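You operate a simulated robot arm through the tools that you are given. There is no shell and no other tool. Be economical: measure what you need, move in short steps, check, and stop when the job is done.

You are at the controls of a simulated two-armed robot. One attempt, no reset.

Task
Raise the lift and nest the loose empty tray on the pile.
Fine: switch the lift on, run it to mark 1, switch it off again; the tray sits down in the pile, the same way round; no egg cracks.

It is judged by the outcome, as a careful person would: the job done as asked, and still so three seconds after it is handed in. It fails if anything else is knocked over, pushed out of place, dropped, spilled or broken.

Robot
Two 7-joint arms with two-finger parallel grippers on one trunk, on a base that drives. Base frame: it is fixed to the floor where the robot stands at the start and does not move with it; the origin is under the middle of the robot, x ahead of it, y to its left, z up. Lengths are in m, angles in rad, forces in N, time in s.
The left shoulder is at the start at [0.05, 0.161, 0.998], the right one opposite. With the tool pointing down near the work surface each hand reaches from about 0.1 to 0.66 m from the robot's upright axis, wherever it stands, measured 20 degrees to its own side. Places, roughly: back left corner of the small pallet [0.6, 1, 0.6]; back right corner of the small pallet [0.8, 0.7, 0.6]; black switch [0.6, 0, 0.6]; down button [0.7, -0.1, 0.6]; front left corner of the small pallet [0.4, 0.8, 0.6]; lift table [0.6, 0.8, 0.4]; nest [0.4, 0.8, 0.7]; up button [0.7, 0, 0.7]; yellow flap [0.7, 0.3, 0.8]. Payload 3.43 kg a hand.
Tool frame (each hand has its own): the origin (TCP) lies between the finger pads and is the grasp point; the fingertips stand 0.03 m ahead of it; z points along the fingers, y is the line along which they close. The gripper opens to 0.094 m. The fingers are 0.028 m wide and 0.01 m thick; the gripper's body (0.05 by 0.096 m) begins 0.055 m behind the TCP.
Orientation is that of the tool frame in the base frame, as a unit quaternion [x, y, z, w]. With the fingers straight down and closing along the base's y, the tool's x points along the base's -x, its y along +y and its z along -z.

Tools
- The arms move only by the tool arm_command. It takes "left_targets", "right_targets" or both (then of equal length, played together; a hand with none holds still); each is a list of rows, each an object (a shift or turn left out is 0, a gripper value left out holds the last) with "translation": the shift along the base's x, y, z in m, a list of three; "dr": the turn, a rotation vector about the base's x, y, z in rad, a list of three. In form: [{"translation": [tx, ty, tz], "dr": [rx, ry, rz]}, ...]. A call has 1 to 8 rows; each row shifts and turns the commanded pose from where the row before left it. "left_claw" and "right_claw" are, for a hand that has rows, the gripper command, from -1 (fully open) to 1 (shut), values between in proportion, set as the call begins (left out, the last holds). Rows are played at 5 a second. More than 0.05 m and 0.15 rad between two rows, or a gripper value outside its range, and nothing of the call is played. A pose out of reach is approached as far as the arm can. The call stops where the force on the tool passes 90 N (or 10 N more than at its start, if that is more) or the arm is blocked; 0.2 s more then pass. Each finger travels about 0.045 m/s and halts on what it meets, pressing with about 42 N; the grip force reading is that of the motor and also rises with nothing between the fingers. The clock runs only during rows and for 0.2 s after the last one: add rows that do not move to give the fingers time. The reply holds the time, the measured pose of the TCP, the force on the tool along the base axes, the opening and the grip force, in the units named above and with some noise, with the torque about the TCP (base axes, N m) and any sound that the robot's microphone picked up, and new pictures: "show" is both (left out), scene, wrist or none (wrist: the cameras of the hands that moved).
- Cameras (640 x 400 px; columns grow to the right, rows downward): "scene" is now at [0.1224, 0.0297, 1.1191]; the picture's right is [0.35, -0.94, 0.00], its down [-0.55, -0.21, -0.81] and it looks along [0.76, 0.29, -0.59] (base axes); focal length 257 px, centre (320, 200). "left" rides on the left gripper at [0.076, -0.014, -0.102] in its tool frame; the picture's right is [0.18, 0.98, 0.00], its down [-0.75, 0.14, -0.64] and it looks along [-0.63, 0.12, 0.77] (tool axes); focal length 243 px, centre (320, 200). "right" rides on the right gripper at [0.076, 0.014, -0.102] in its tool frame; the picture's right is [-0.18, 0.98, 0.00], its down [-0.75, -0.14, -0.64] and it looks along [-0.63, -0.12, 0.77] (tool axes); focal length 243 px, centre (320, 200). There is no depth. A picture from a camera that has moved, and an enlarged one, comes with that camera's place and axes in the base frame and with its lens.
- raise_lower(by): slides the trunk up (or, below 0, down) by that many m; the arms and the scene camera ride with it, the base frame stays. It gives what a move gives, with no picture.
- base_move(legs): drives the robot by 1 to 6 legs, each [ahead, left, turn to the left] in m, m and rad, along the robot's own axes; the way and the turn of a leg run together, so that a leg with both is an arc; at most 1.5 m and 3.142 rad a leg. The arms and the cameras ride along, it lands a little off, and it stops where it bumps. It gives what a move gives, and a new picture of the scene camera.
- head_to(pan, tilt): turns the head with the scene camera to pan (to the left, within 1.396 rad either way) and tilt (down, from -0.506 to 1.204), counted from straight ahead of the robot. It gives what a move gives, and a new picture of the scene camera.
- close_up(camera, box): a new picture of the part [left, top, right, bottom] of that camera's present view, enlarged. No time passes.
- sign_off(): hands the job in; it is judged then, once.

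Go step by step. Nothing tells you exact positions but the pictures and the camera data: compare them with the known pose of the tool, close in by small moves and look again before you grip or let go. The budget is 120 turns and 260 pictures, counting those below and the enlarged ones. Unless the task says otherwise, let go and move clear before handing in, and close with one line.

The tools are called by a JSON object that holds its "method" and its "body". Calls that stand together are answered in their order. arm_command: Moves the arms, as the interface text tells. Its arguments: {"type":"object","properties":{"left_targets":{"type":"array"},"left_claw":{"type":"number"},"right_targets":{"type":"array"},"right_claw":{"type":"number"},"show":{"type":"string","enum":["both","scene","wrist","none"]}},"required":[]} The other tools are called the same way: raise_lower (by) slides the trunk up or down; base_move (legs) drives the base; head_to (pan, tilt) turns the head that bears the scene camera; close_up (camera, box) takes an enlarged picture of a part of a camera's view; sign_off () hands the job in.

At the start:

```text
clock: 0.0
left_eef_pos: [0.4919, 0.2829, 0.9061]
left_ee_rot: [0.0, 1.0, -0.002, -0.001]
left_force: [-0.4, -0.9, 0.6]
left_wrist_torque: [0.01, 0.01, -0.01]
left_finger_gap: 0.094
left_finger_force: 0.0
right_eef_pos: [0.4656, -0.0816, 0.9004]
right_ee_rot: [0.0, 1.0, -0.001, 0.0]
right_force: [0.0, 0.5, -0.3]
right_wrist_torque: [-0.01, 0.0, 0.0]
right_finger_gap: 0.094
right_finger_force: 0.1
trunk travel left (down, up): [-0.025, 0.242]
robot x, y, heading: [-0.0019, 0.0001, 0.001]
head pan, tilt: [0.361, 0.63]
```

scene: 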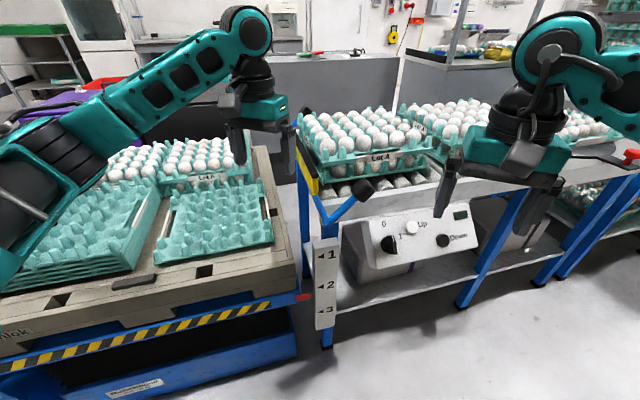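
right: 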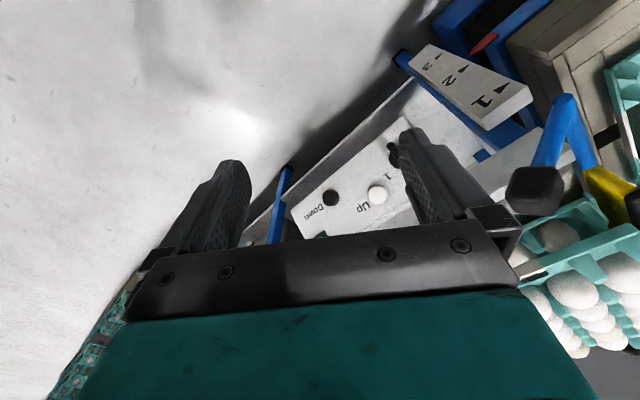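
left: 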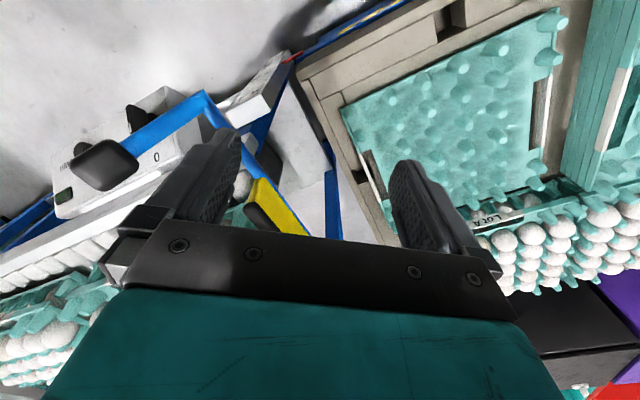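

I see a lift table with a small pallet carrying a tray pile and a loose empty tray, and a control box with a switch plus Up and Down buttons. I'll look closer at the controls and the trays first.

{"method": "close_up", "body": {"camera": "scene", "box": [300, 170, 500, 340]}}

{"method": "close_up", "body": {"camera": "scene", "box": [0, 120, 320, 320]}}

{"method": "head_to", "body": {"pan": 0.8, "tilt": 0.7}}

```text
2.35 times, centred on (400, 255) of scene
camera zoom: at [0.1224, 0.0297, 1.1191], right [0.35, -0.94, 0.0], down [-0.55, -0.21, -0.81], along [0.76, 0.29, -0.59], focal length 605 px, centre (132, 71)
```

zoom: 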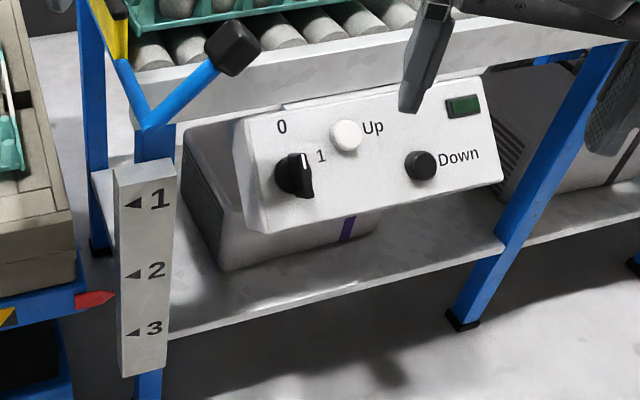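

```text
2.00 times, centred on (160, 220) of scene
camera zoom: at [0.1224, 0.0297, 1.1191], right [0.35, -0.94, 0.0], down [-0.55, -0.21, -0.81], along [0.76, 0.29, -0.59], focal length 514 px, centre (640, 160)
```

zoom: 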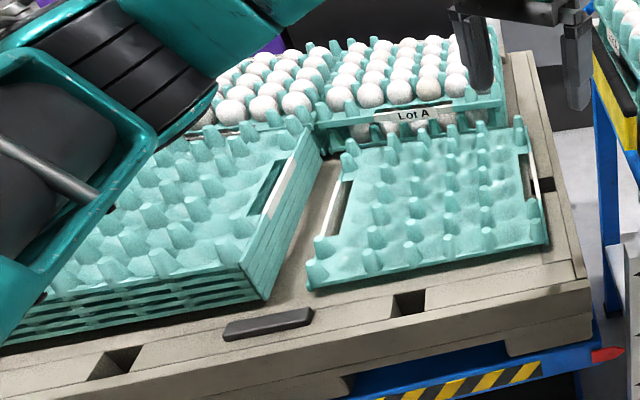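

```text
clock: 0.9
left_eef_pos: [0.4911, 0.283, 0.9061]
left_ee_rot: [0.0, 1.0, 0.0, 0.0]
left_force: [0.2, 0.3, -0.1]
left_wrist_torque: [0.05, -0.02, -0.05]
left_finger_gap: 0.094
left_finger_force: 0.1
right_eef_pos: [0.4653, -0.0807, 0.8995]
right_ee_rot: [0.0, 1.0, 0.0, 0.0]
right_force: [1.9, 0.5, -0.5]
right_wrist_torque: [-0.05, 0.0, -0.01]
right_finger_gap: 0.0938
right_finger_force: 0.0
trunk travel left (down, up): [-0.025, 0.242]
robot x, y, heading: [0.0023, 0.0034, -0.002]
head pan, tilt: [0.799, 0.7]
camera scene: at [0.0999, 0.0597, 1.1131], right [0.72, -0.7, 0.0], down [-0.45, -0.46, -0.77], along [0.53, 0.55, -0.64], focal length 257 px, centre (320, 200)
```

scene: 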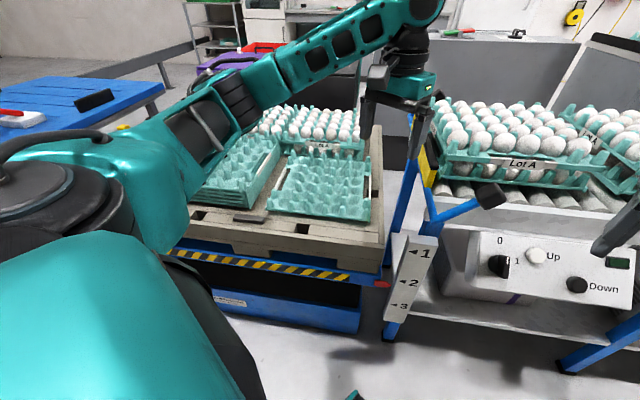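

I need closer looks at the knob's state, the yellow flap, and the red pointer against the marks.

{"method": "close_up", "body": {"camera": "scene", "box": [470, 215, 630, 315]}}

{"method": "close_up", "body": {"camera": "scene", "box": [340, 120, 520, 340]}}

{"method": "close_up", "body": {"camera": "scene", "box": [160, 90, 420, 290]}}

{"method": "close_up", "body": {"camera": "left", "box": [300, 0, 640, 280]}}

{"method": "close_up", "body": {"camera": "right", "box": [270, 100, 540, 260]}}

```text
4.00 times, centred on (550, 265) of scene
camera zoom: at [0.0999, 0.0597, 1.1131], right [0.72, -0.7, 0.0], down [-0.45, -0.46, -0.77], along [0.53, 0.55, -0.64], focal length 1029 px, centre (-600, -60)
```

zoom: 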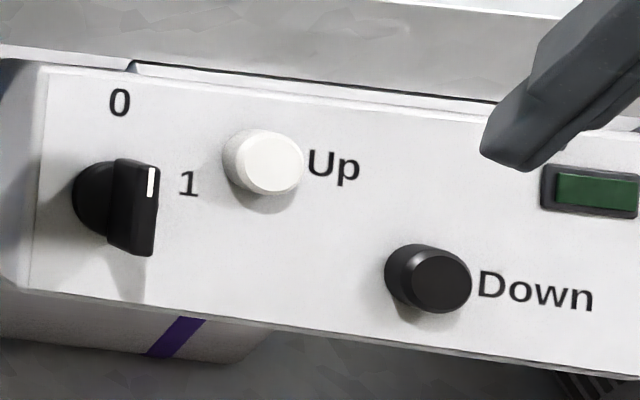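

```text
1.82 times, centred on (430, 230) of scene
camera zoom: at [0.0999, 0.0597, 1.1131], right [0.72, -0.7, 0.0], down [-0.45, -0.46, -0.77], along [0.53, 0.55, -0.64], focal length 468 px, centre (120, 146)
```

zoom: 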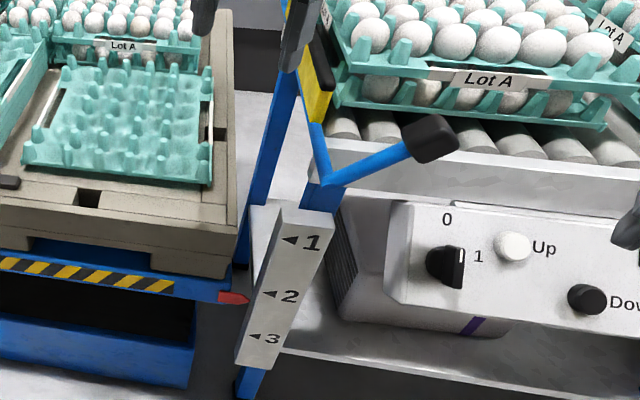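

```text
2.00 times, centred on (290, 190) of scene
camera zoom: at [0.0999, 0.0597, 1.1131], right [0.72, -0.7, 0.0], down [-0.45, -0.46, -0.77], along [0.53, 0.55, -0.64], focal length 514 px, centre (380, 220)
```

zoom: 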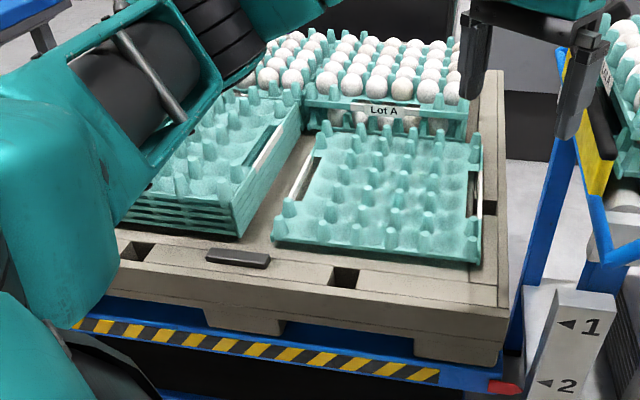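

```text
1.43 times, centred on (470, 140) of left
camera zoom: at [0.4158, 0.2692, 1.0082], right [-0.18, 0.98, 0.0], down [0.75, 0.14, 0.64], along [0.63, 0.12, -0.77], focal length 347 px, centre (106, 286)
```

zoom: 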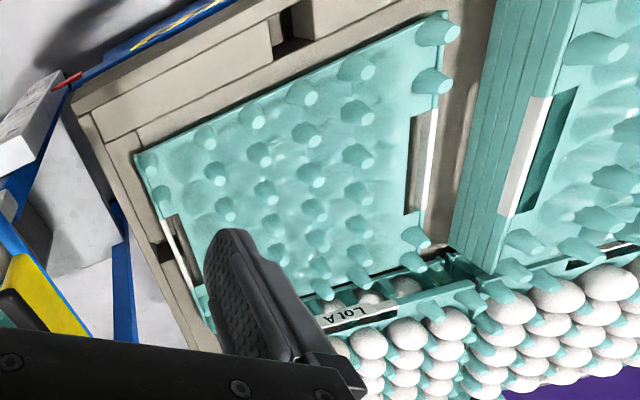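

```text
2.37 times, centred on (405, 180) of right
camera zoom: at [0.3885, -0.0666, 1.0045], right [0.18, 0.98, 0.0], down [0.75, -0.14, 0.64], along [0.63, -0.12, -0.77], focal length 575 px, centre (118, 247)
```

zoom: 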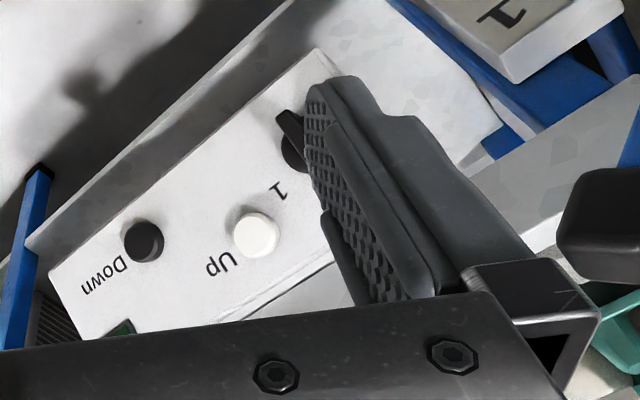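

The switch is at 0 (handle upright, green lamp dark), and the red pointer sits at mark 2. By triangulation the panel's normal is about [-0.67, -0.50, 0.55] and the knob about [0.61, 0.035, 0.645]. I'll turn the right hand to face the panel.

{"method": "arm_command", "body": {"right_targets": [{"dr": [0, 0, 0.128]}, {"dr": [0, 0, 0.128]}, {"dr": [0, 0, 0.128]}, {"dr": [0, 0, 0.128]}, {"dr": [0, 0, 0.126]}, {"dr": [0.0845, -0.114, 0]}, {"dr": [0.0845, -0.114, 0]}, {"dr": [0.0845, -0.114, 0]}], "show": "none"}}

{"method": "arm_command", "body": {"right_targets": [{"dr": [0.0845, -0.114, 0]}, {"dr": [0.0845, -0.114, 0]}, {"dr": [0.0845, -0.114, 0]}, {"dr": [0.0845, -0.114, 0]}, {"translation": [0.0, 0.0, -0.04]}, {"translation": [0.01, 0.01, -0.04]}, {"translation": [0.01, 0.01, -0.03]}], "show": "both"}}

```text
clock: 2.7
left_eef_pos: [0.4919, 0.2824, 0.9065]
left_ee_rot: [0.0, 1.0, -0.001, 0.0]
left_force: [-0.4, 0.8, 0.2]
left_wrist_torque: [-0.01, 0.01, 0.02]
left_finger_gap: 0.0939
left_finger_force: 0.0
right_eef_pos: [0.4656, -0.0817, 0.9004]
right_ee_rot: [-0.307, 0.928, 0.066, 0.201]
right_force: [-0.6, -1.0, -0.3]
right_wrist_torque: [0.0, 0.02, 0.01]
right_finger_gap: 0.0942
right_finger_force: 0.0
trunk travel left (down, up): [-0.025, 0.242]
robot x, y, heading: [-0.0017, 0.0038, -0.0]
head pan, tilt: [0.799, 0.7]
```

```text
clock: 4.3
left_eef_pos: [0.4917, 0.2825, 0.9064]
left_ee_rot: [0.0, 1.0, -0.001, 0.0]
left_force: [1.2, 0.3, 0.2]
left_wrist_torque: [0.01, -0.01, -0.01]
left_finger_gap: 0.0941
left_finger_force: 0.0
right_eef_pos: [0.4862, -0.0615, 0.7902]
right_ee_rot: [-0.276, 0.834, 0.149, 0.453]
right_force: [0.2, -0.8, 0.1]
right_wrist_torque: [-0.02, -0.02, 0.0]
right_finger_gap: 0.094
right_finger_force: 0.0
trunk travel left (down, up): [-0.025, 0.242]
robot x, y, heading: [-0.0008, 0.0003, 0.003]
head pan, tilt: [0.799, 0.7]
camera scene: at [0.0999, 0.0597, 1.1131], right [0.72, -0.7, 0.0], down [-0.45, -0.46, -0.76], along [0.53, 0.55, -0.64], focal length 257 px, centre (320, 200)
camera right: at [0.3737, -0.126, 0.7839], right [-0.5, 0.85, 0.15], down [-0.02, -0.19, 0.98], along [0.86, 0.49, 0.11], focal length 243 px, centre (320, 200)
```

scene: 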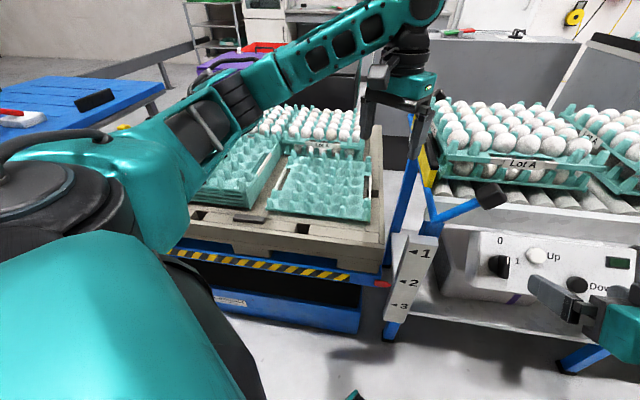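
right: 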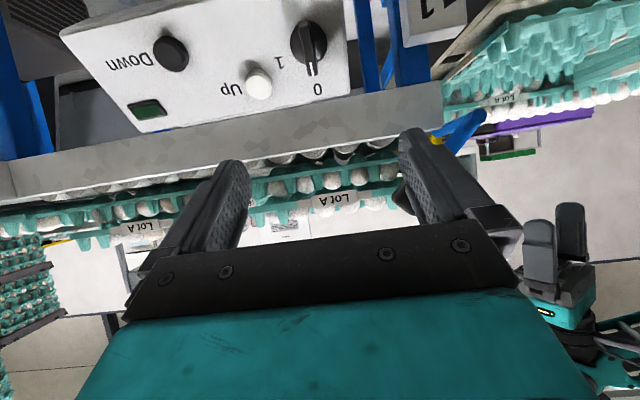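

The tool now faces the panel, and the wrist view shows the tick at 0. I'll zoom in to refine the knob position.

{"method": "close_up", "body": {"camera": "right", "box": [130, 0, 370, 150]}}

{"method": "close_up", "body": {"camera": "scene", "box": [470, 220, 630, 320]}}

```text
2.67 times, centred on (250, 75) of right
camera zoom: at [0.3737, -0.126, 0.7839], right [-0.5, 0.85, 0.15], down [-0.02, -0.19, 0.98], along [0.86, 0.49, 0.11], focal length 647 px, centre (507, 533)
```

zoom: 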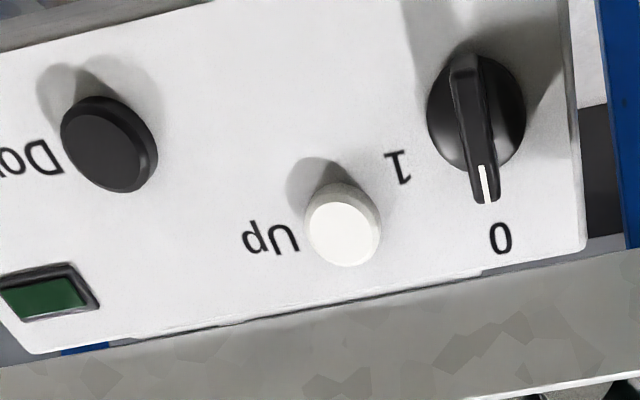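

```text
4.00 times, centred on (550, 270) of scene
camera zoom: at [0.0999, 0.0597, 1.1131], right [0.72, -0.7, 0.0], down [-0.45, -0.46, -0.76], along [0.53, 0.55, -0.64], focal length 1029 px, centre (-600, -80)
```

zoom: 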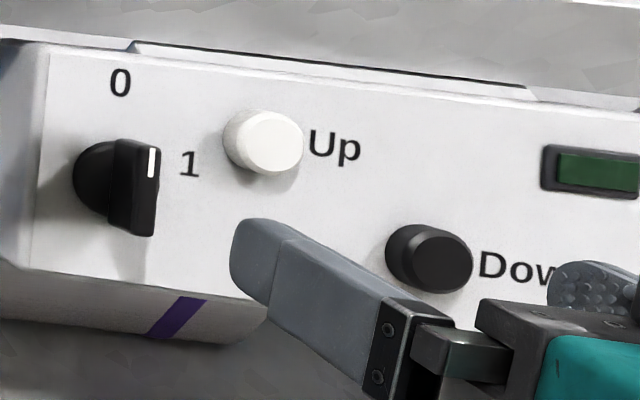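

The knob blade's front face centre comes out at about [0.599, 0.016, 0.657]. I'll half-close the right gripper and move to a point 8 cm off the grasp along the normal.

{"method": "arm_command", "body": {"right_targets": [{"translation": [0.016, 0.01, -0.027]}, {"translation": [0.016, 0.01, -0.027]}, {"translation": [0.016, 0.0095, -0.026]}, {}], "right_claw": -0.1, "show": "both"}}

```text
clock: 5.3
left_eef_pos: [0.4919, 0.2824, 0.9071]
left_ee_rot: [-0.001, 1.0, 0.0, 0.0]
left_force: [0.6, -0.6, -0.2]
left_wrist_torque: [0.0, -0.01, 0.01]
left_finger_gap: 0.0938
left_finger_force: 0.1
right_eef_pos: [0.5346, -0.0309, 0.7099]
right_ee_rot: [-0.276, 0.835, 0.149, 0.452]
right_force: [-0.3, -0.3, -0.1]
right_wrist_torque: [0.01, 0.0, -0.01]
right_finger_gap: 0.0515
right_finger_force: 0.0
trunk travel left (down, up): [-0.025, 0.242]
robot x, y, heading: [0.0015, -0.0023, 0.002]
head pan, tilt: [0.799, 0.7]
camera scene: at [0.0999, 0.0597, 1.1131], right [0.72, -0.7, 0.0], down [-0.45, -0.46, -0.76], along [0.53, 0.55, -0.64], focal length 257 px, centre (320, 200)
camera right: at [0.422, -0.0961, 0.7036], right [-0.5, 0.85, 0.15], down [-0.02, -0.19, 0.98], along [0.86, 0.49, 0.11], focal length 243 px, centre (320, 200)
```

scene: 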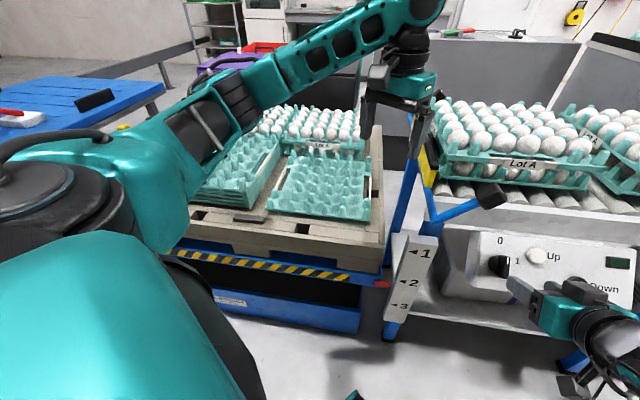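
right: 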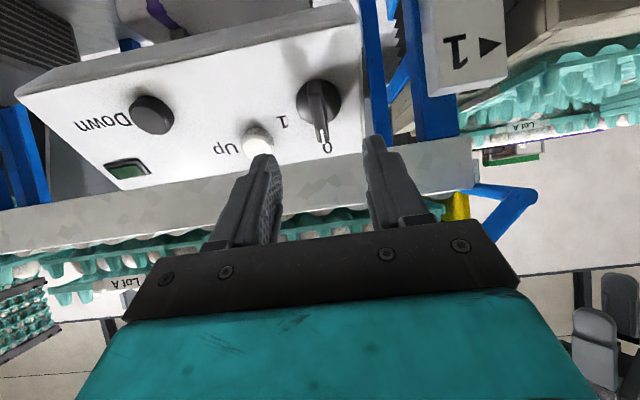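

The pre-grasp checks out against this view. I'll advance 5 cm along the normal and look again.

{"method": "arm_command", "body": {"right_targets": [{"translation": [0.0168, 0.0125, -0.0137]}, {"translation": [0.0168, 0.0125, -0.0137]}, {}], "show": "both"}}

{"method": "close_up", "body": {"camera": "scene", "box": [470, 220, 630, 320]}}

{"method": "close_up", "body": {"camera": "right", "box": [200, 60, 440, 260]}}

```text
clock: 6.1
left_eef_pos: [0.4923, 0.282, 0.9063]
left_ee_rot: [0.001, 1.0, -0.001, 0.001]
left_force: [0.2, -0.2, 0.2]
left_wrist_torque: [-0.02, 0.04, -0.02]
left_finger_gap: 0.094
left_finger_force: 0.2
right_eef_pos: [0.568, -0.0068, 0.6835]
right_ee_rot: [-0.276, 0.835, 0.15, 0.452]
right_force: [-0.5, 1.0, 0.1]
right_wrist_torque: [-0.01, 0.04, 0.0]
right_finger_gap: 0.0518
right_finger_force: 0.0
trunk travel left (down, up): [-0.025, 0.242]
robot x, y, heading: [0.0011, -0.0031, 0.0]
head pan, tilt: [0.799, 0.7]
camera scene: at [0.0999, 0.0597, 1.1131], right [0.72, -0.7, 0.0], down [-0.45, -0.46, -0.76], along [0.53, 0.55, -0.64], focal length 257 px, centre (320, 200)
camera right: at [0.455, -0.0717, 0.6766], right [-0.5, 0.85, 0.15], down [-0.02, -0.19, 0.98], along [0.86, 0.49, 0.11], focal length 243 px, centre (320, 200)
```

scene: 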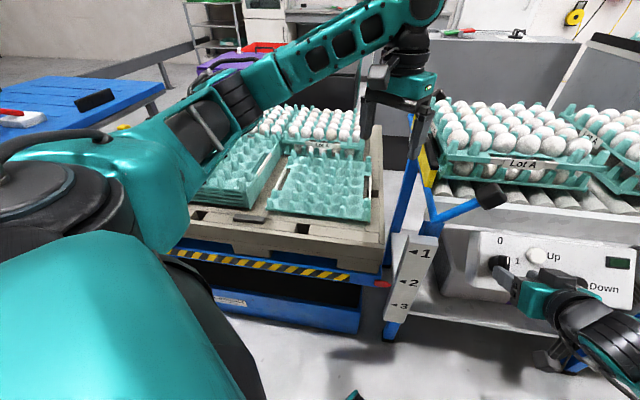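
right: 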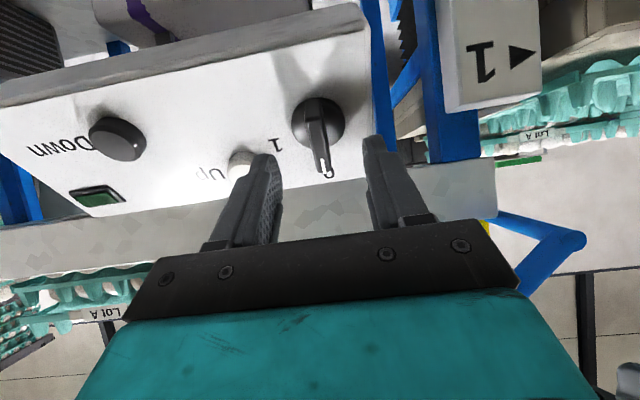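

```text
4.00 times, centred on (550, 270) of scene
camera zoom: at [0.0999, 0.0597, 1.1131], right [0.72, -0.7, 0.0], down [-0.45, -0.46, -0.76], along [0.53, 0.55, -0.64], focal length 1029 px, centre (-600, -80)
```

zoom: 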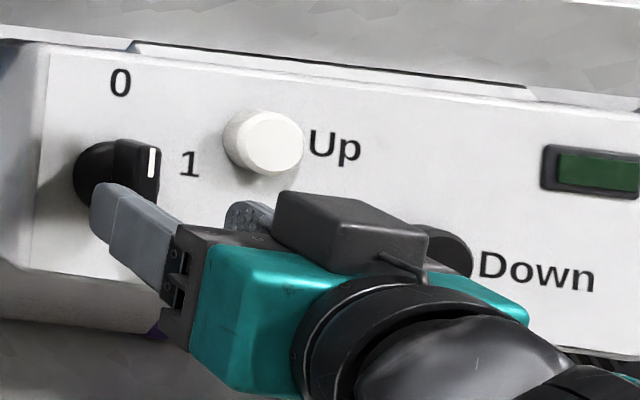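

```text
2.00 times, centred on (320, 160) of right
camera zoom: at [0.455, -0.0717, 0.6766], right [-0.5, 0.85, 0.15], down [-0.02, -0.19, 0.98], along [0.86, 0.49, 0.11], focal length 485 px, centre (320, 280)
```

zoom: 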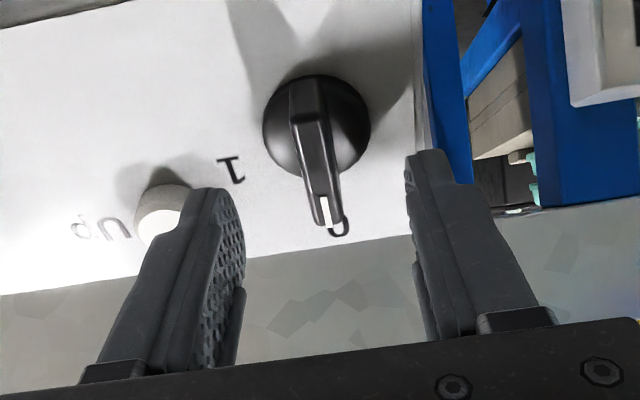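

The blade lies centred between the fingers. I'll go the remaining ~3 cm and close.

{"method": "arm_command", "body": {"right_targets": [{"translation": [0.0101, 0.0075, -0.0082]}, {"translation": [0.0101, 0.0075, -0.0082]}, {}], "show": "both"}}

{"method": "close_up", "body": {"camera": "right", "box": [200, 60, 440, 260]}}

{"method": "close_up", "body": {"camera": "scene", "box": [470, 220, 630, 320]}}

```text
clock: 6.9
left_eef_pos: [0.4912, 0.2838, 0.9058]
left_ee_rot: [0.0, 1.0, 0.0, 0.001]
left_force: [-0.7, -0.3, 0.6]
left_wrist_torque: [0.02, -0.01, 0.0]
left_finger_gap: 0.0942
left_finger_force: 0.1
right_eef_pos: [0.588, 0.008, 0.6664]
right_ee_rot: [-0.276, 0.835, 0.149, 0.452]
right_force: [-0.3, -0.8, -0.6]
right_wrist_torque: [-0.01, 0.0, 0.01]
right_finger_gap: 0.0516
right_finger_force: 0.1
trunk travel left (down, up): [-0.025, 0.242]
robot x, y, heading: [0.0024, 0.0011, -0.001]
head pan, tilt: [0.799, 0.7]
camera scene: at [0.0998, 0.0597, 1.1131], right [0.72, -0.7, 0.0], down [-0.45, -0.46, -0.76], along [0.53, 0.55, -0.64], focal length 257 px, centre (320, 200)
camera right: at [0.4753, -0.0566, 0.66], right [-0.5, 0.85, 0.15], down [-0.02, -0.19, 0.98], along [0.86, 0.49, 0.11], focal length 243 px, centre (320, 200)
```

scene: 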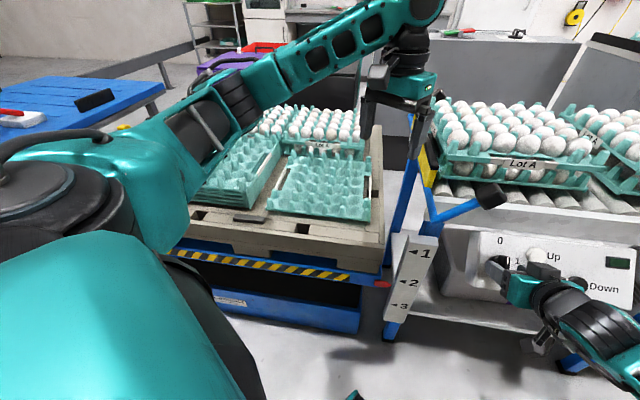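
right: 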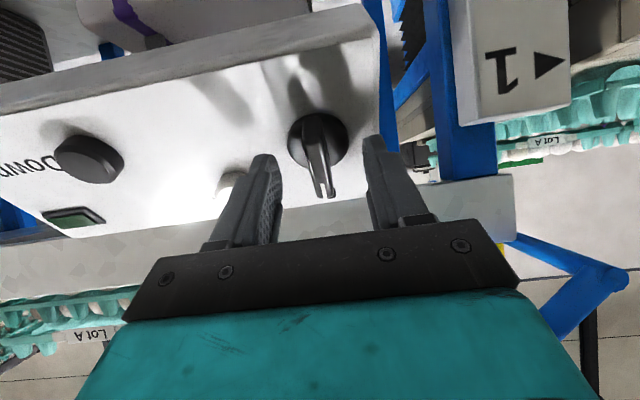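

```text
2.00 times, centred on (320, 160) of right
camera zoom: at [0.4753, -0.0566, 0.66], right [-0.5, 0.85, 0.15], down [-0.02, -0.19, 0.98], along [0.86, 0.49, 0.11], focal length 485 px, centre (320, 280)
```

zoom: 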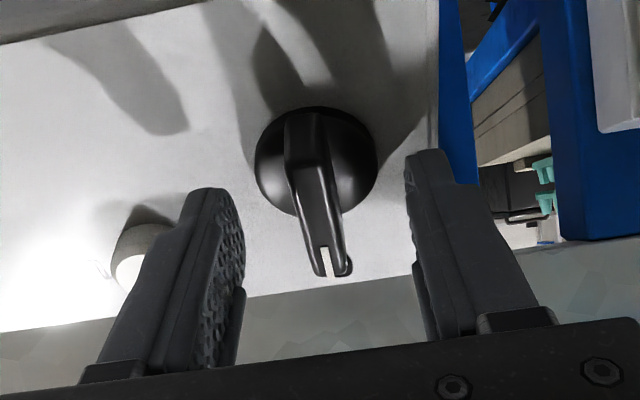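

```text
4.00 times, centred on (550, 270) of scene
camera zoom: at [0.0998, 0.0597, 1.1131], right [0.72, -0.7, 0.0], down [-0.45, -0.46, -0.76], along [0.53, 0.55, -0.64], focal length 1029 px, centre (-600, -80)
```

zoom: 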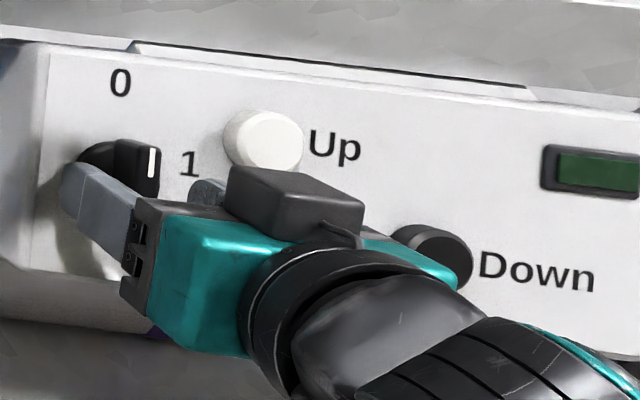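

The fingers straddle the blade, so I'll close on it gently in place.

{"method": "arm_command", "body": {"right_targets": [{}, {}, {}, {}], "right_claw": 1, "show": "wrist"}}

{"method": "close_up", "body": {"camera": "right", "box": [200, 60, 440, 260]}}

```text
clock: 7.9
left_eef_pos: [0.4928, 0.2807, 0.907]
left_ee_rot: [0.0, 1.0, 0.0, 0.0]
left_force: [0.1, 1.4, -0.4]
left_wrist_torque: [0.01, -0.02, 0.02]
left_finger_gap: 0.0939
left_finger_force: 0.0
right_eef_pos: [0.5874, 0.0074, 0.6663]
right_ee_rot: [-0.275, 0.835, 0.148, 0.453]
right_force: [3.9, -0.8, 0.7]
right_wrist_torque: [0.08, -0.05, -0.42]
right_finger_gap: 0.0121
right_finger_force: 44.7
trunk travel left (down, up): [-0.025, 0.242]
robot x, y, heading: [0.0022, 0.0019, -0.0]
head pan, tilt: [0.799, 0.7]
camera right: at [0.4756, -0.0572, 0.6601], right [-0.5, 0.85, 0.15], down [-0.02, -0.19, 0.98], along [0.86, 0.49, 0.11], focal length 243 px, centre (320, 200)
```

right: 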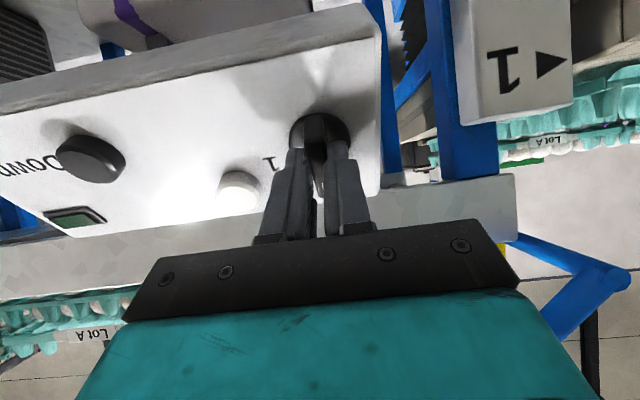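

```text
2.00 times, centred on (320, 160) of right
camera zoom: at [0.4756, -0.0572, 0.6601], right [-0.5, 0.85, 0.15], down [-0.02, -0.19, 0.98], along [0.86, 0.49, 0.11], focal length 485 px, centre (320, 280)
```

zoom: 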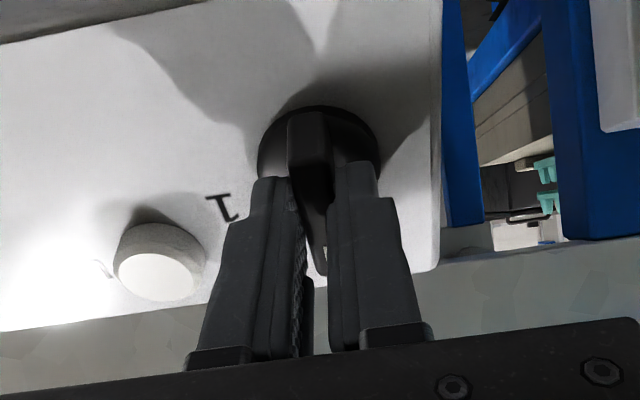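

I have a firm grip on the 12 mm blade. Now I'll turn it clockwise about the panel normal in steps.

{"method": "arm_command", "body": {"right_targets": [{"dr": [0.0942, 0.0699, -0.0764]}, {"dr": [0.0942, 0.0699, -0.0764]}, {"dr": [0.0942, 0.0699, -0.0764]}, {"dr": [0.0942, 0.0699, -0.0764]}, {"dr": [0.0942, 0.0699, -0.0764]}, {}], "show": "both"}}

{"method": "close_up", "body": {"camera": "scene", "box": [470, 220, 630, 320]}}

```text
clock: 9.3
left_eef_pos: [0.4915, 0.2819, 0.906]
left_ee_rot: [0.0, 1.0, -0.001, 0.0]
left_force: [0.7, -0.1, 0.1]
left_wrist_torque: [0.01, -0.01, -0.03]
left_finger_gap: 0.0941
left_finger_force: 0.1
right_eef_pos: [0.5877, 0.0088, 0.6675]
right_ee_rot: [0.028, 0.879, 0.297, 0.373]
right_force: [0.7, -1.9, 1.3]
right_wrist_torque: [-0.44, -0.24, -0.59]
right_finger_gap: 0.0129
right_finger_force: 44.8
trunk travel left (down, up): [-0.025, 0.242]
robot x, y, heading: [0.0005, -0.0029, 0.0]
head pan, tilt: [0.799, 0.7]
camera scene: at [0.0997, 0.0597, 1.1131], right [0.72, -0.7, 0.0], down [-0.45, -0.46, -0.77], along [0.53, 0.55, -0.64], focal length 257 px, centre (320, 200)
camera right: at [0.4601, -0.0102, 0.6832], right [-0.04, 0.76, 0.65], down [0.13, -0.64, 0.76], along [0.99, 0.11, -0.08], focal length 243 px, centre (320, 200)
```

scene: 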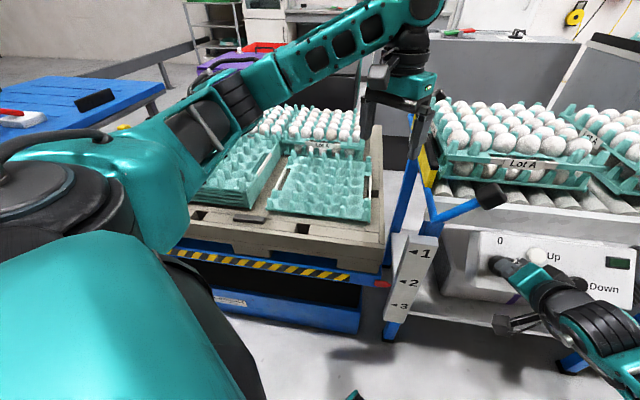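
right: 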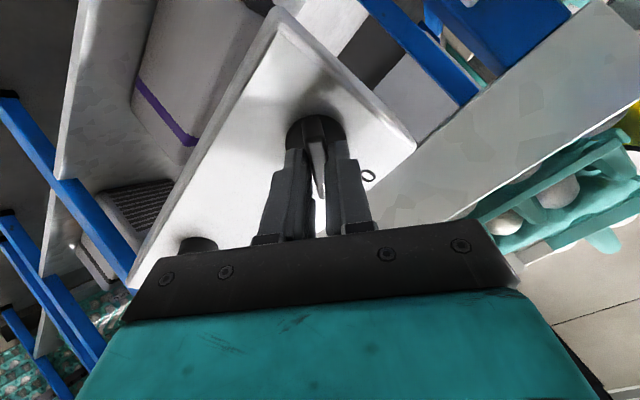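

```text
4.00 times, centred on (550, 270) of scene
camera zoom: at [0.0997, 0.0597, 1.1131], right [0.72, -0.7, 0.0], down [-0.45, -0.46, -0.77], along [0.53, 0.55, -0.64], focal length 1029 px, centre (-600, -80)
```

zoom: 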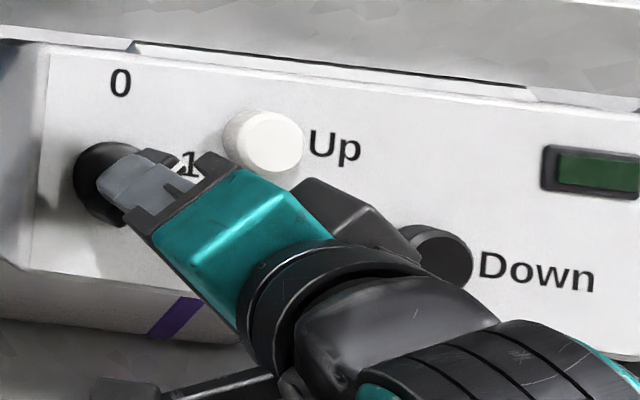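

It turned 0.7 rad freely and the lamp is still dark. I'll keep turning in small steps.

{"method": "arm_command", "body": {"right_targets": [{"dr": [0.0942, 0.0699, -0.0764]}, {"dr": [0.0942, 0.0699, -0.0764]}, {"dr": [0.0942, 0.0699, -0.0764]}, {}], "show": "wrist"}}

{"method": "close_up", "body": {"camera": "scene", "box": [470, 220, 630, 320]}}

```text
clock: 10.3
left_eef_pos: [0.492, 0.2823, 0.9076]
left_ee_rot: [0.001, 1.0, -0.001, 0.0]
left_force: [-0.6, -0.3, -0.3]
left_wrist_torque: [-0.02, 0.01, 0.03]
left_finger_gap: 0.0939
left_finger_force: 0.0
right_eef_pos: [0.5881, 0.0096, 0.6672]
right_ee_rot: [0.211, 0.853, 0.368, 0.303]
right_force: [0.2, 4.2, 0.8]
right_wrist_torque: [-0.56, -0.1, -0.5]
right_finger_gap: 0.0136
right_finger_force: 45.5
trunk travel left (down, up): [-0.025, 0.242]
robot x, y, heading: [0.0002, 0.001, -0.002]
head pan, tilt: [0.799, 0.7]
camera right: at [0.4641, 0.0117, 0.7078], right [0.27, 0.52, 0.81], down [0.1, -0.85, 0.52], along [0.96, -0.06, -0.28], focal length 243 px, centre (320, 200)
```

right: 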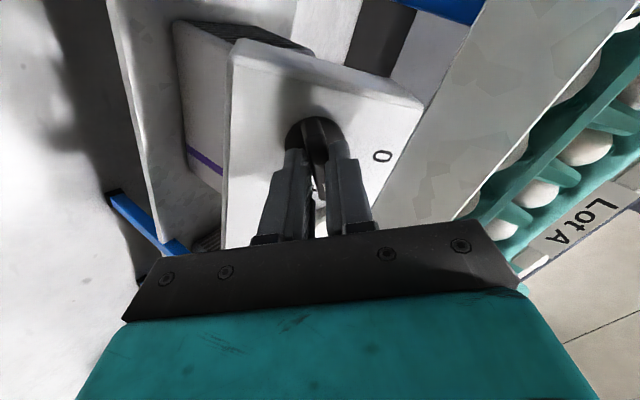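

```text
4.00 times, centred on (550, 270) of scene
camera zoom: at [0.0997, 0.06, 1.1131], right [0.72, -0.7, 0.0], down [-0.45, -0.46, -0.76], along [0.53, 0.55, -0.64], focal length 1029 px, centre (-600, -80)
```

zoom: 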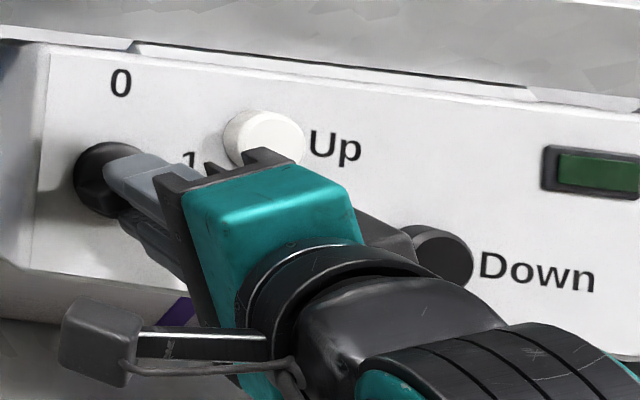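

{"method": "arm_command", "body": {"right_targets": [{"dr": [0.0942, 0.0699, -0.0764]}, {"dr": [0.0942, 0.0699, -0.0764]}, {}], "show": "wrist"}}

{"method": "close_up", "body": {"camera": "scene", "box": [470, 220, 630, 320]}}

{"method": "close_up", "body": {"camera": "right", "box": [200, 60, 440, 260]}}

```text
clock: 11.1
left_eef_pos: [0.4927, 0.2824, 0.9064]
left_ee_rot: [0.0, 1.0, -0.001, 0.0]
left_force: [-0.9, -0.3, 0.4]
left_wrist_torque: [0.01, 0.01, 0.0]
left_finger_gap: 0.0938
left_finger_force: 0.1
right_eef_pos: [0.5879, 0.0095, 0.6672]
right_ee_rot: [0.328, 0.816, 0.406, 0.249]
right_force: [6.1, 10.1, 3.2]
right_wrist_torque: [-0.52, -0.16, -0.52]
right_finger_gap: 0.0135
right_finger_force: 44.9
trunk travel left (down, up): [-0.025, 0.242]
robot x, y, heading: [0.0024, -0.003, -0.001]
head pan, tilt: [0.799, 0.7]
camera right: at [0.472, 0.021, 0.7262], right [0.45, 0.31, 0.84], down [0.02, -0.94, 0.34], along [0.89, -0.14, -0.43], focal length 243 px, centre (320, 200)
```

right: 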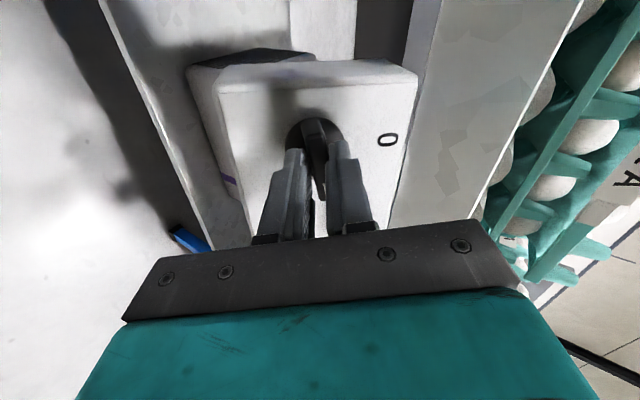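

```text
4.00 times, centred on (550, 270) of scene
camera zoom: at [0.0999, 0.0604, 1.113], right [0.72, -0.7, 0.0], down [-0.45, -0.46, -0.76], along [0.53, 0.55, -0.64], focal length 1029 px, centre (-600, -80)
```

zoom: 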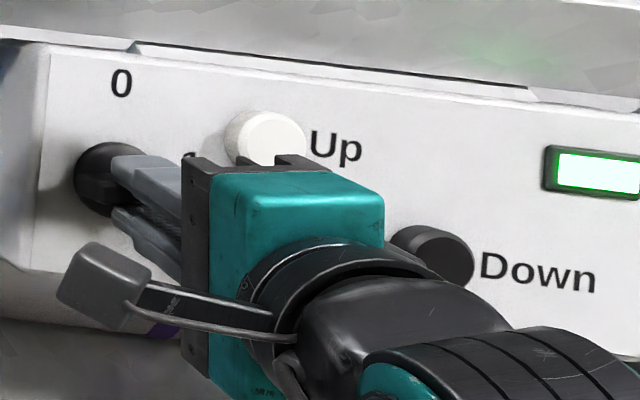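

```text
2.00 times, centred on (320, 160) of right
camera zoom: at [0.472, 0.021, 0.7262], right [0.45, 0.31, 0.84], down [0.02, -0.94, 0.34], along [0.89, -0.14, -0.43], focal length 485 px, centre (320, 280)
```

zoom: 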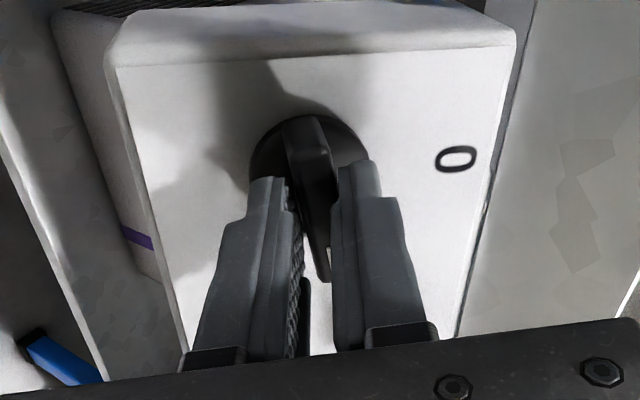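

The lamp is lit, so the switch is on. I'll open a little, back out along the normal and check that it stays.

{"method": "arm_command", "body": {"right_targets": [{}, {}, {}, {"translation": [-0.0168, -0.0125, 0.0137]}, {"translation": [-0.0168, -0.0125, 0.0137]}, {"translation": [-0.0168, -0.0125, 0.0137]}, {"translation": [-0.0168, -0.0125, 0.0137]}], "right_claw": -0.1, "show": "both"}}

{"method": "close_up", "body": {"camera": "scene", "box": [470, 220, 630, 320]}}

```text
clock: 12.7
left_eef_pos: [0.492, 0.282, 0.9057]
left_ee_rot: [0.0, 1.0, -0.001, 0.0]
left_force: [-0.9, -0.7, -0.6]
left_wrist_torque: [-0.02, 0.01, -0.02]
left_finger_gap: 0.0942
left_finger_force: 0.0
right_eef_pos: [0.5191, -0.0418, 0.723]
right_ee_rot: [0.327, 0.816, 0.405, 0.25]
right_force: [0.7, -0.5, 0.5]
right_wrist_torque: [-0.02, 0.01, 0.0]
right_finger_gap: 0.0516
right_finger_force: 0.1
trunk travel left (down, up): [-0.025, 0.242]
robot x, y, heading: [0.0042, 0.0019, -0.002]
head pan, tilt: [0.799, 0.7]
camera scene: at [0.0998, 0.0597, 1.1131], right [0.72, -0.7, 0.0], down [-0.45, -0.46, -0.77], along [0.53, 0.55, -0.64], focal length 257 px, centre (320, 200)
camera right: at [0.4036, -0.0297, 0.7804], right [0.45, 0.31, 0.84], down [0.02, -0.94, 0.34], along [0.89, -0.14, -0.43], focal length 243 px, centre (320, 200)
```

scene: 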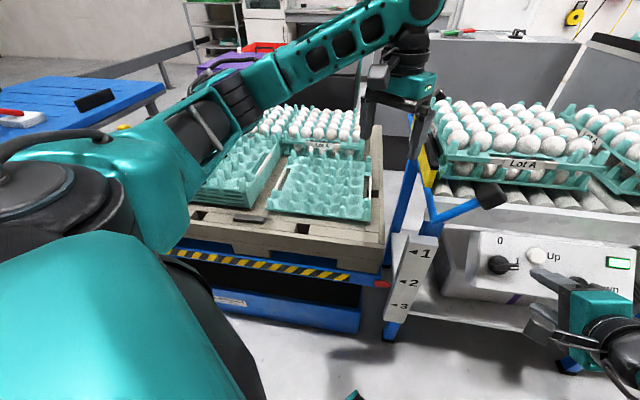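
right: 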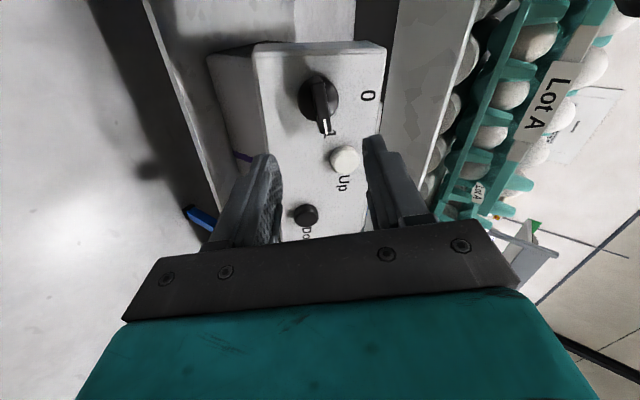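

```text
4.00 times, centred on (550, 270) of scene
camera zoom: at [0.0998, 0.0597, 1.1131], right [0.72, -0.7, 0.0], down [-0.45, -0.46, -0.77], along [0.53, 0.55, -0.64], focal length 1029 px, centre (-600, -80)
```

zoom: 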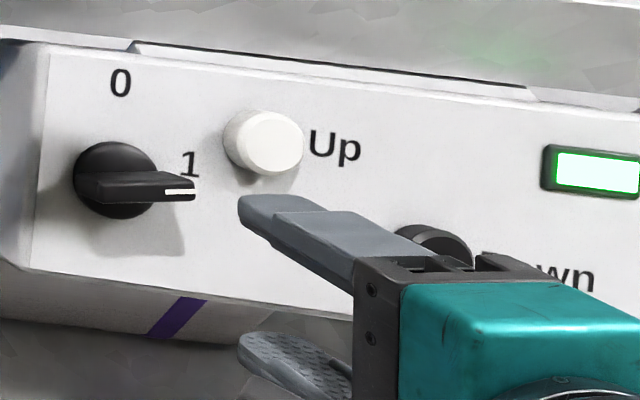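

The switch stays at 1 with the lamp lit. Before raising, I'll check the flap's clearance from the lift, and refine the Up button position.

{"method": "close_up", "body": {"camera": "scene", "box": [350, 90, 510, 310]}}

{"method": "close_up", "body": {"camera": "right", "box": [200, 30, 440, 250]}}

{"method": "close_up", "body": {"camera": "left", "box": [0, 0, 420, 300]}}

```text
1.82 times, centred on (430, 200) of scene
camera zoom: at [0.0998, 0.0597, 1.1131], right [0.72, -0.7, 0.0], down [-0.45, -0.46, -0.77], along [0.53, 0.55, -0.64], focal length 468 px, centre (120, 200)
```

zoom: 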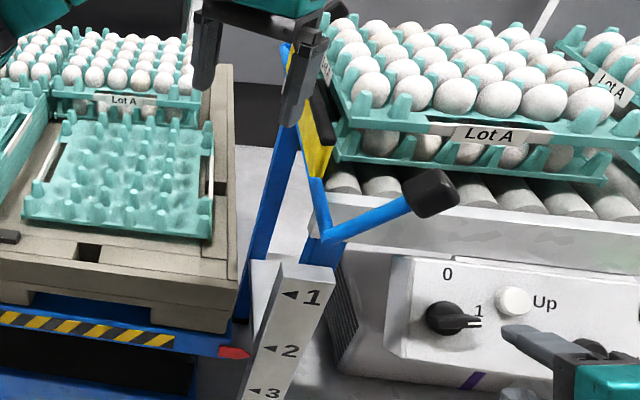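

```text
1.82 times, centred on (320, 140) of right
camera zoom: at [0.4036, -0.0297, 0.7804], right [0.45, 0.31, 0.84], down [0.02, -0.94, 0.34], along [0.89, -0.14, -0.43], focal length 441 px, centre (320, 309)
```

zoom: 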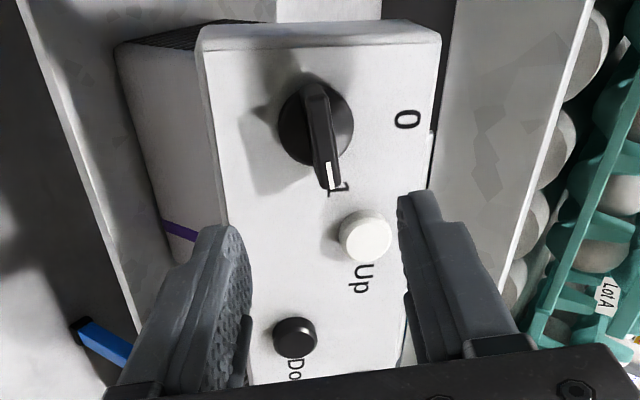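

```text
1.33 times, centred on (210, 150) of left
camera zoom: at [0.4158, 0.2692, 1.0083], right [-0.18, 0.98, 0.0], down [0.75, 0.14, 0.64], along [0.63, 0.12, -0.77], focal length 324 px, centre (467, 267)
```

zoom: 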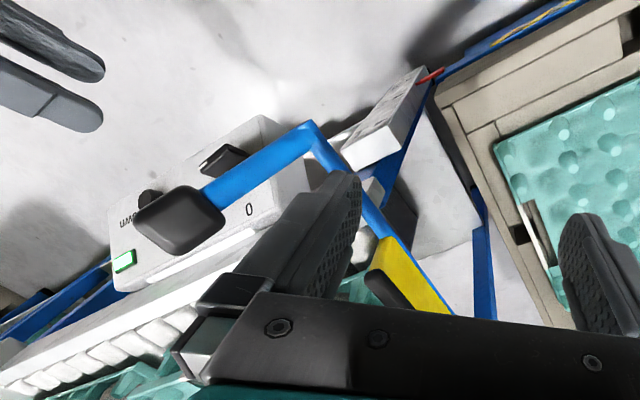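

The flap sits at the conveyor's end, clear of the lift. The Up button face is at about [0.663, -0.017, 0.673]; I'll close the fingers and go to 3 cm in front of it.

{"method": "arm_command", "body": {"right_targets": [{}, {"translation": [0.02, -0.002, 0.0]}, {"translation": [0.03, -0.001, -0.003]}, {"translation": [0.03, -0.001, -0.007]}, {"translation": [0.0235, -0.001, -0.007]}, {}], "right_claw": 1, "show": "both"}}

{"method": "close_up", "body": {"camera": "scene", "box": [470, 220, 630, 320]}}

{"method": "close_up", "body": {"camera": "right", "box": [200, 30, 440, 250]}}

```text
clock: 14.1
left_eef_pos: [0.4907, 0.2817, 0.9058]
left_ee_rot: [-0.001, 1.0, -0.001, 0.0]
left_force: [0.1, -0.4, 0.6]
left_wrist_torque: [-0.03, 0.01, 0.0]
left_finger_gap: 0.0939
left_finger_force: 0.1
right_eef_pos: [0.6227, -0.0472, 0.704]
right_ee_rot: [0.327, 0.816, 0.405, 0.25]
right_force: [-0.4, 0.5, 0.7]
right_wrist_torque: [-0.04, 0.02, 0.0]
right_finger_gap: 0.0
right_finger_force: 33.0
trunk travel left (down, up): [-0.025, 0.242]
robot x, y, heading: [0.0028, 0.0011, -0.001]
head pan, tilt: [0.799, 0.7]
camera scene: at [0.0998, 0.0597, 1.1131], right [0.72, -0.7, 0.0], down [-0.45, -0.46, -0.76], along [0.53, 0.55, -0.64], focal length 257 px, centre (320, 200)
camera right: at [0.5072, -0.0349, 0.7631], right [0.45, 0.31, 0.84], down [0.02, -0.94, 0.34], along [0.89, -0.14, -0.43], focal length 243 px, centre (320, 200)
```

scene: 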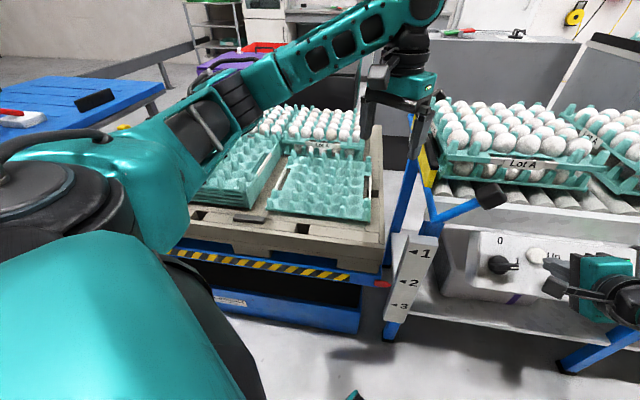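
right: 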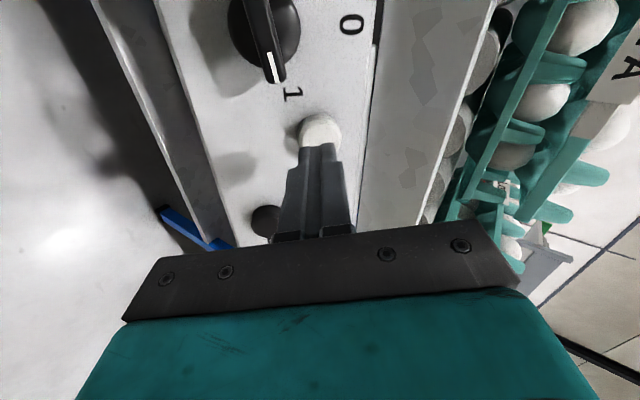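

```text
4.00 times, centred on (550, 270) of scene
camera zoom: at [0.0998, 0.0597, 1.1131], right [0.72, -0.7, 0.0], down [-0.45, -0.46, -0.76], along [0.53, 0.55, -0.64], focal length 1029 px, centre (-600, -80)
```

zoom: 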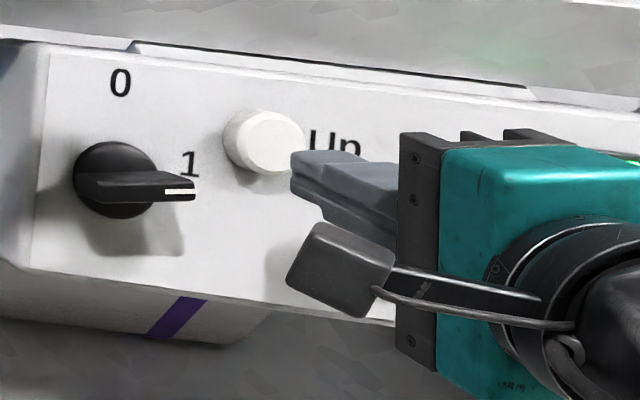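

```text
1.82 times, centred on (320, 140) of right
camera zoom: at [0.5072, -0.0349, 0.7631], right [0.45, 0.31, 0.84], down [0.02, -0.94, 0.34], along [0.89, -0.14, -0.43], focal length 441 px, centre (320, 309)
```

zoom: 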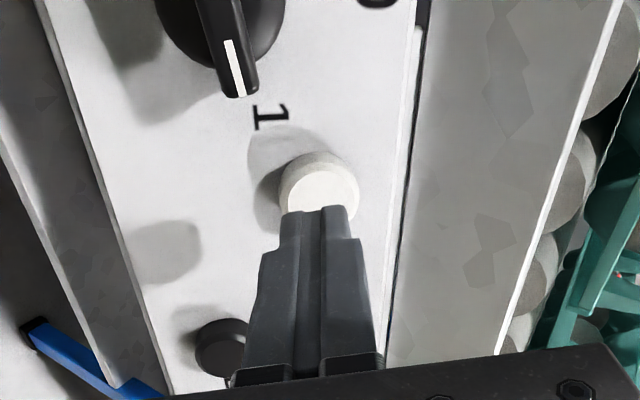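

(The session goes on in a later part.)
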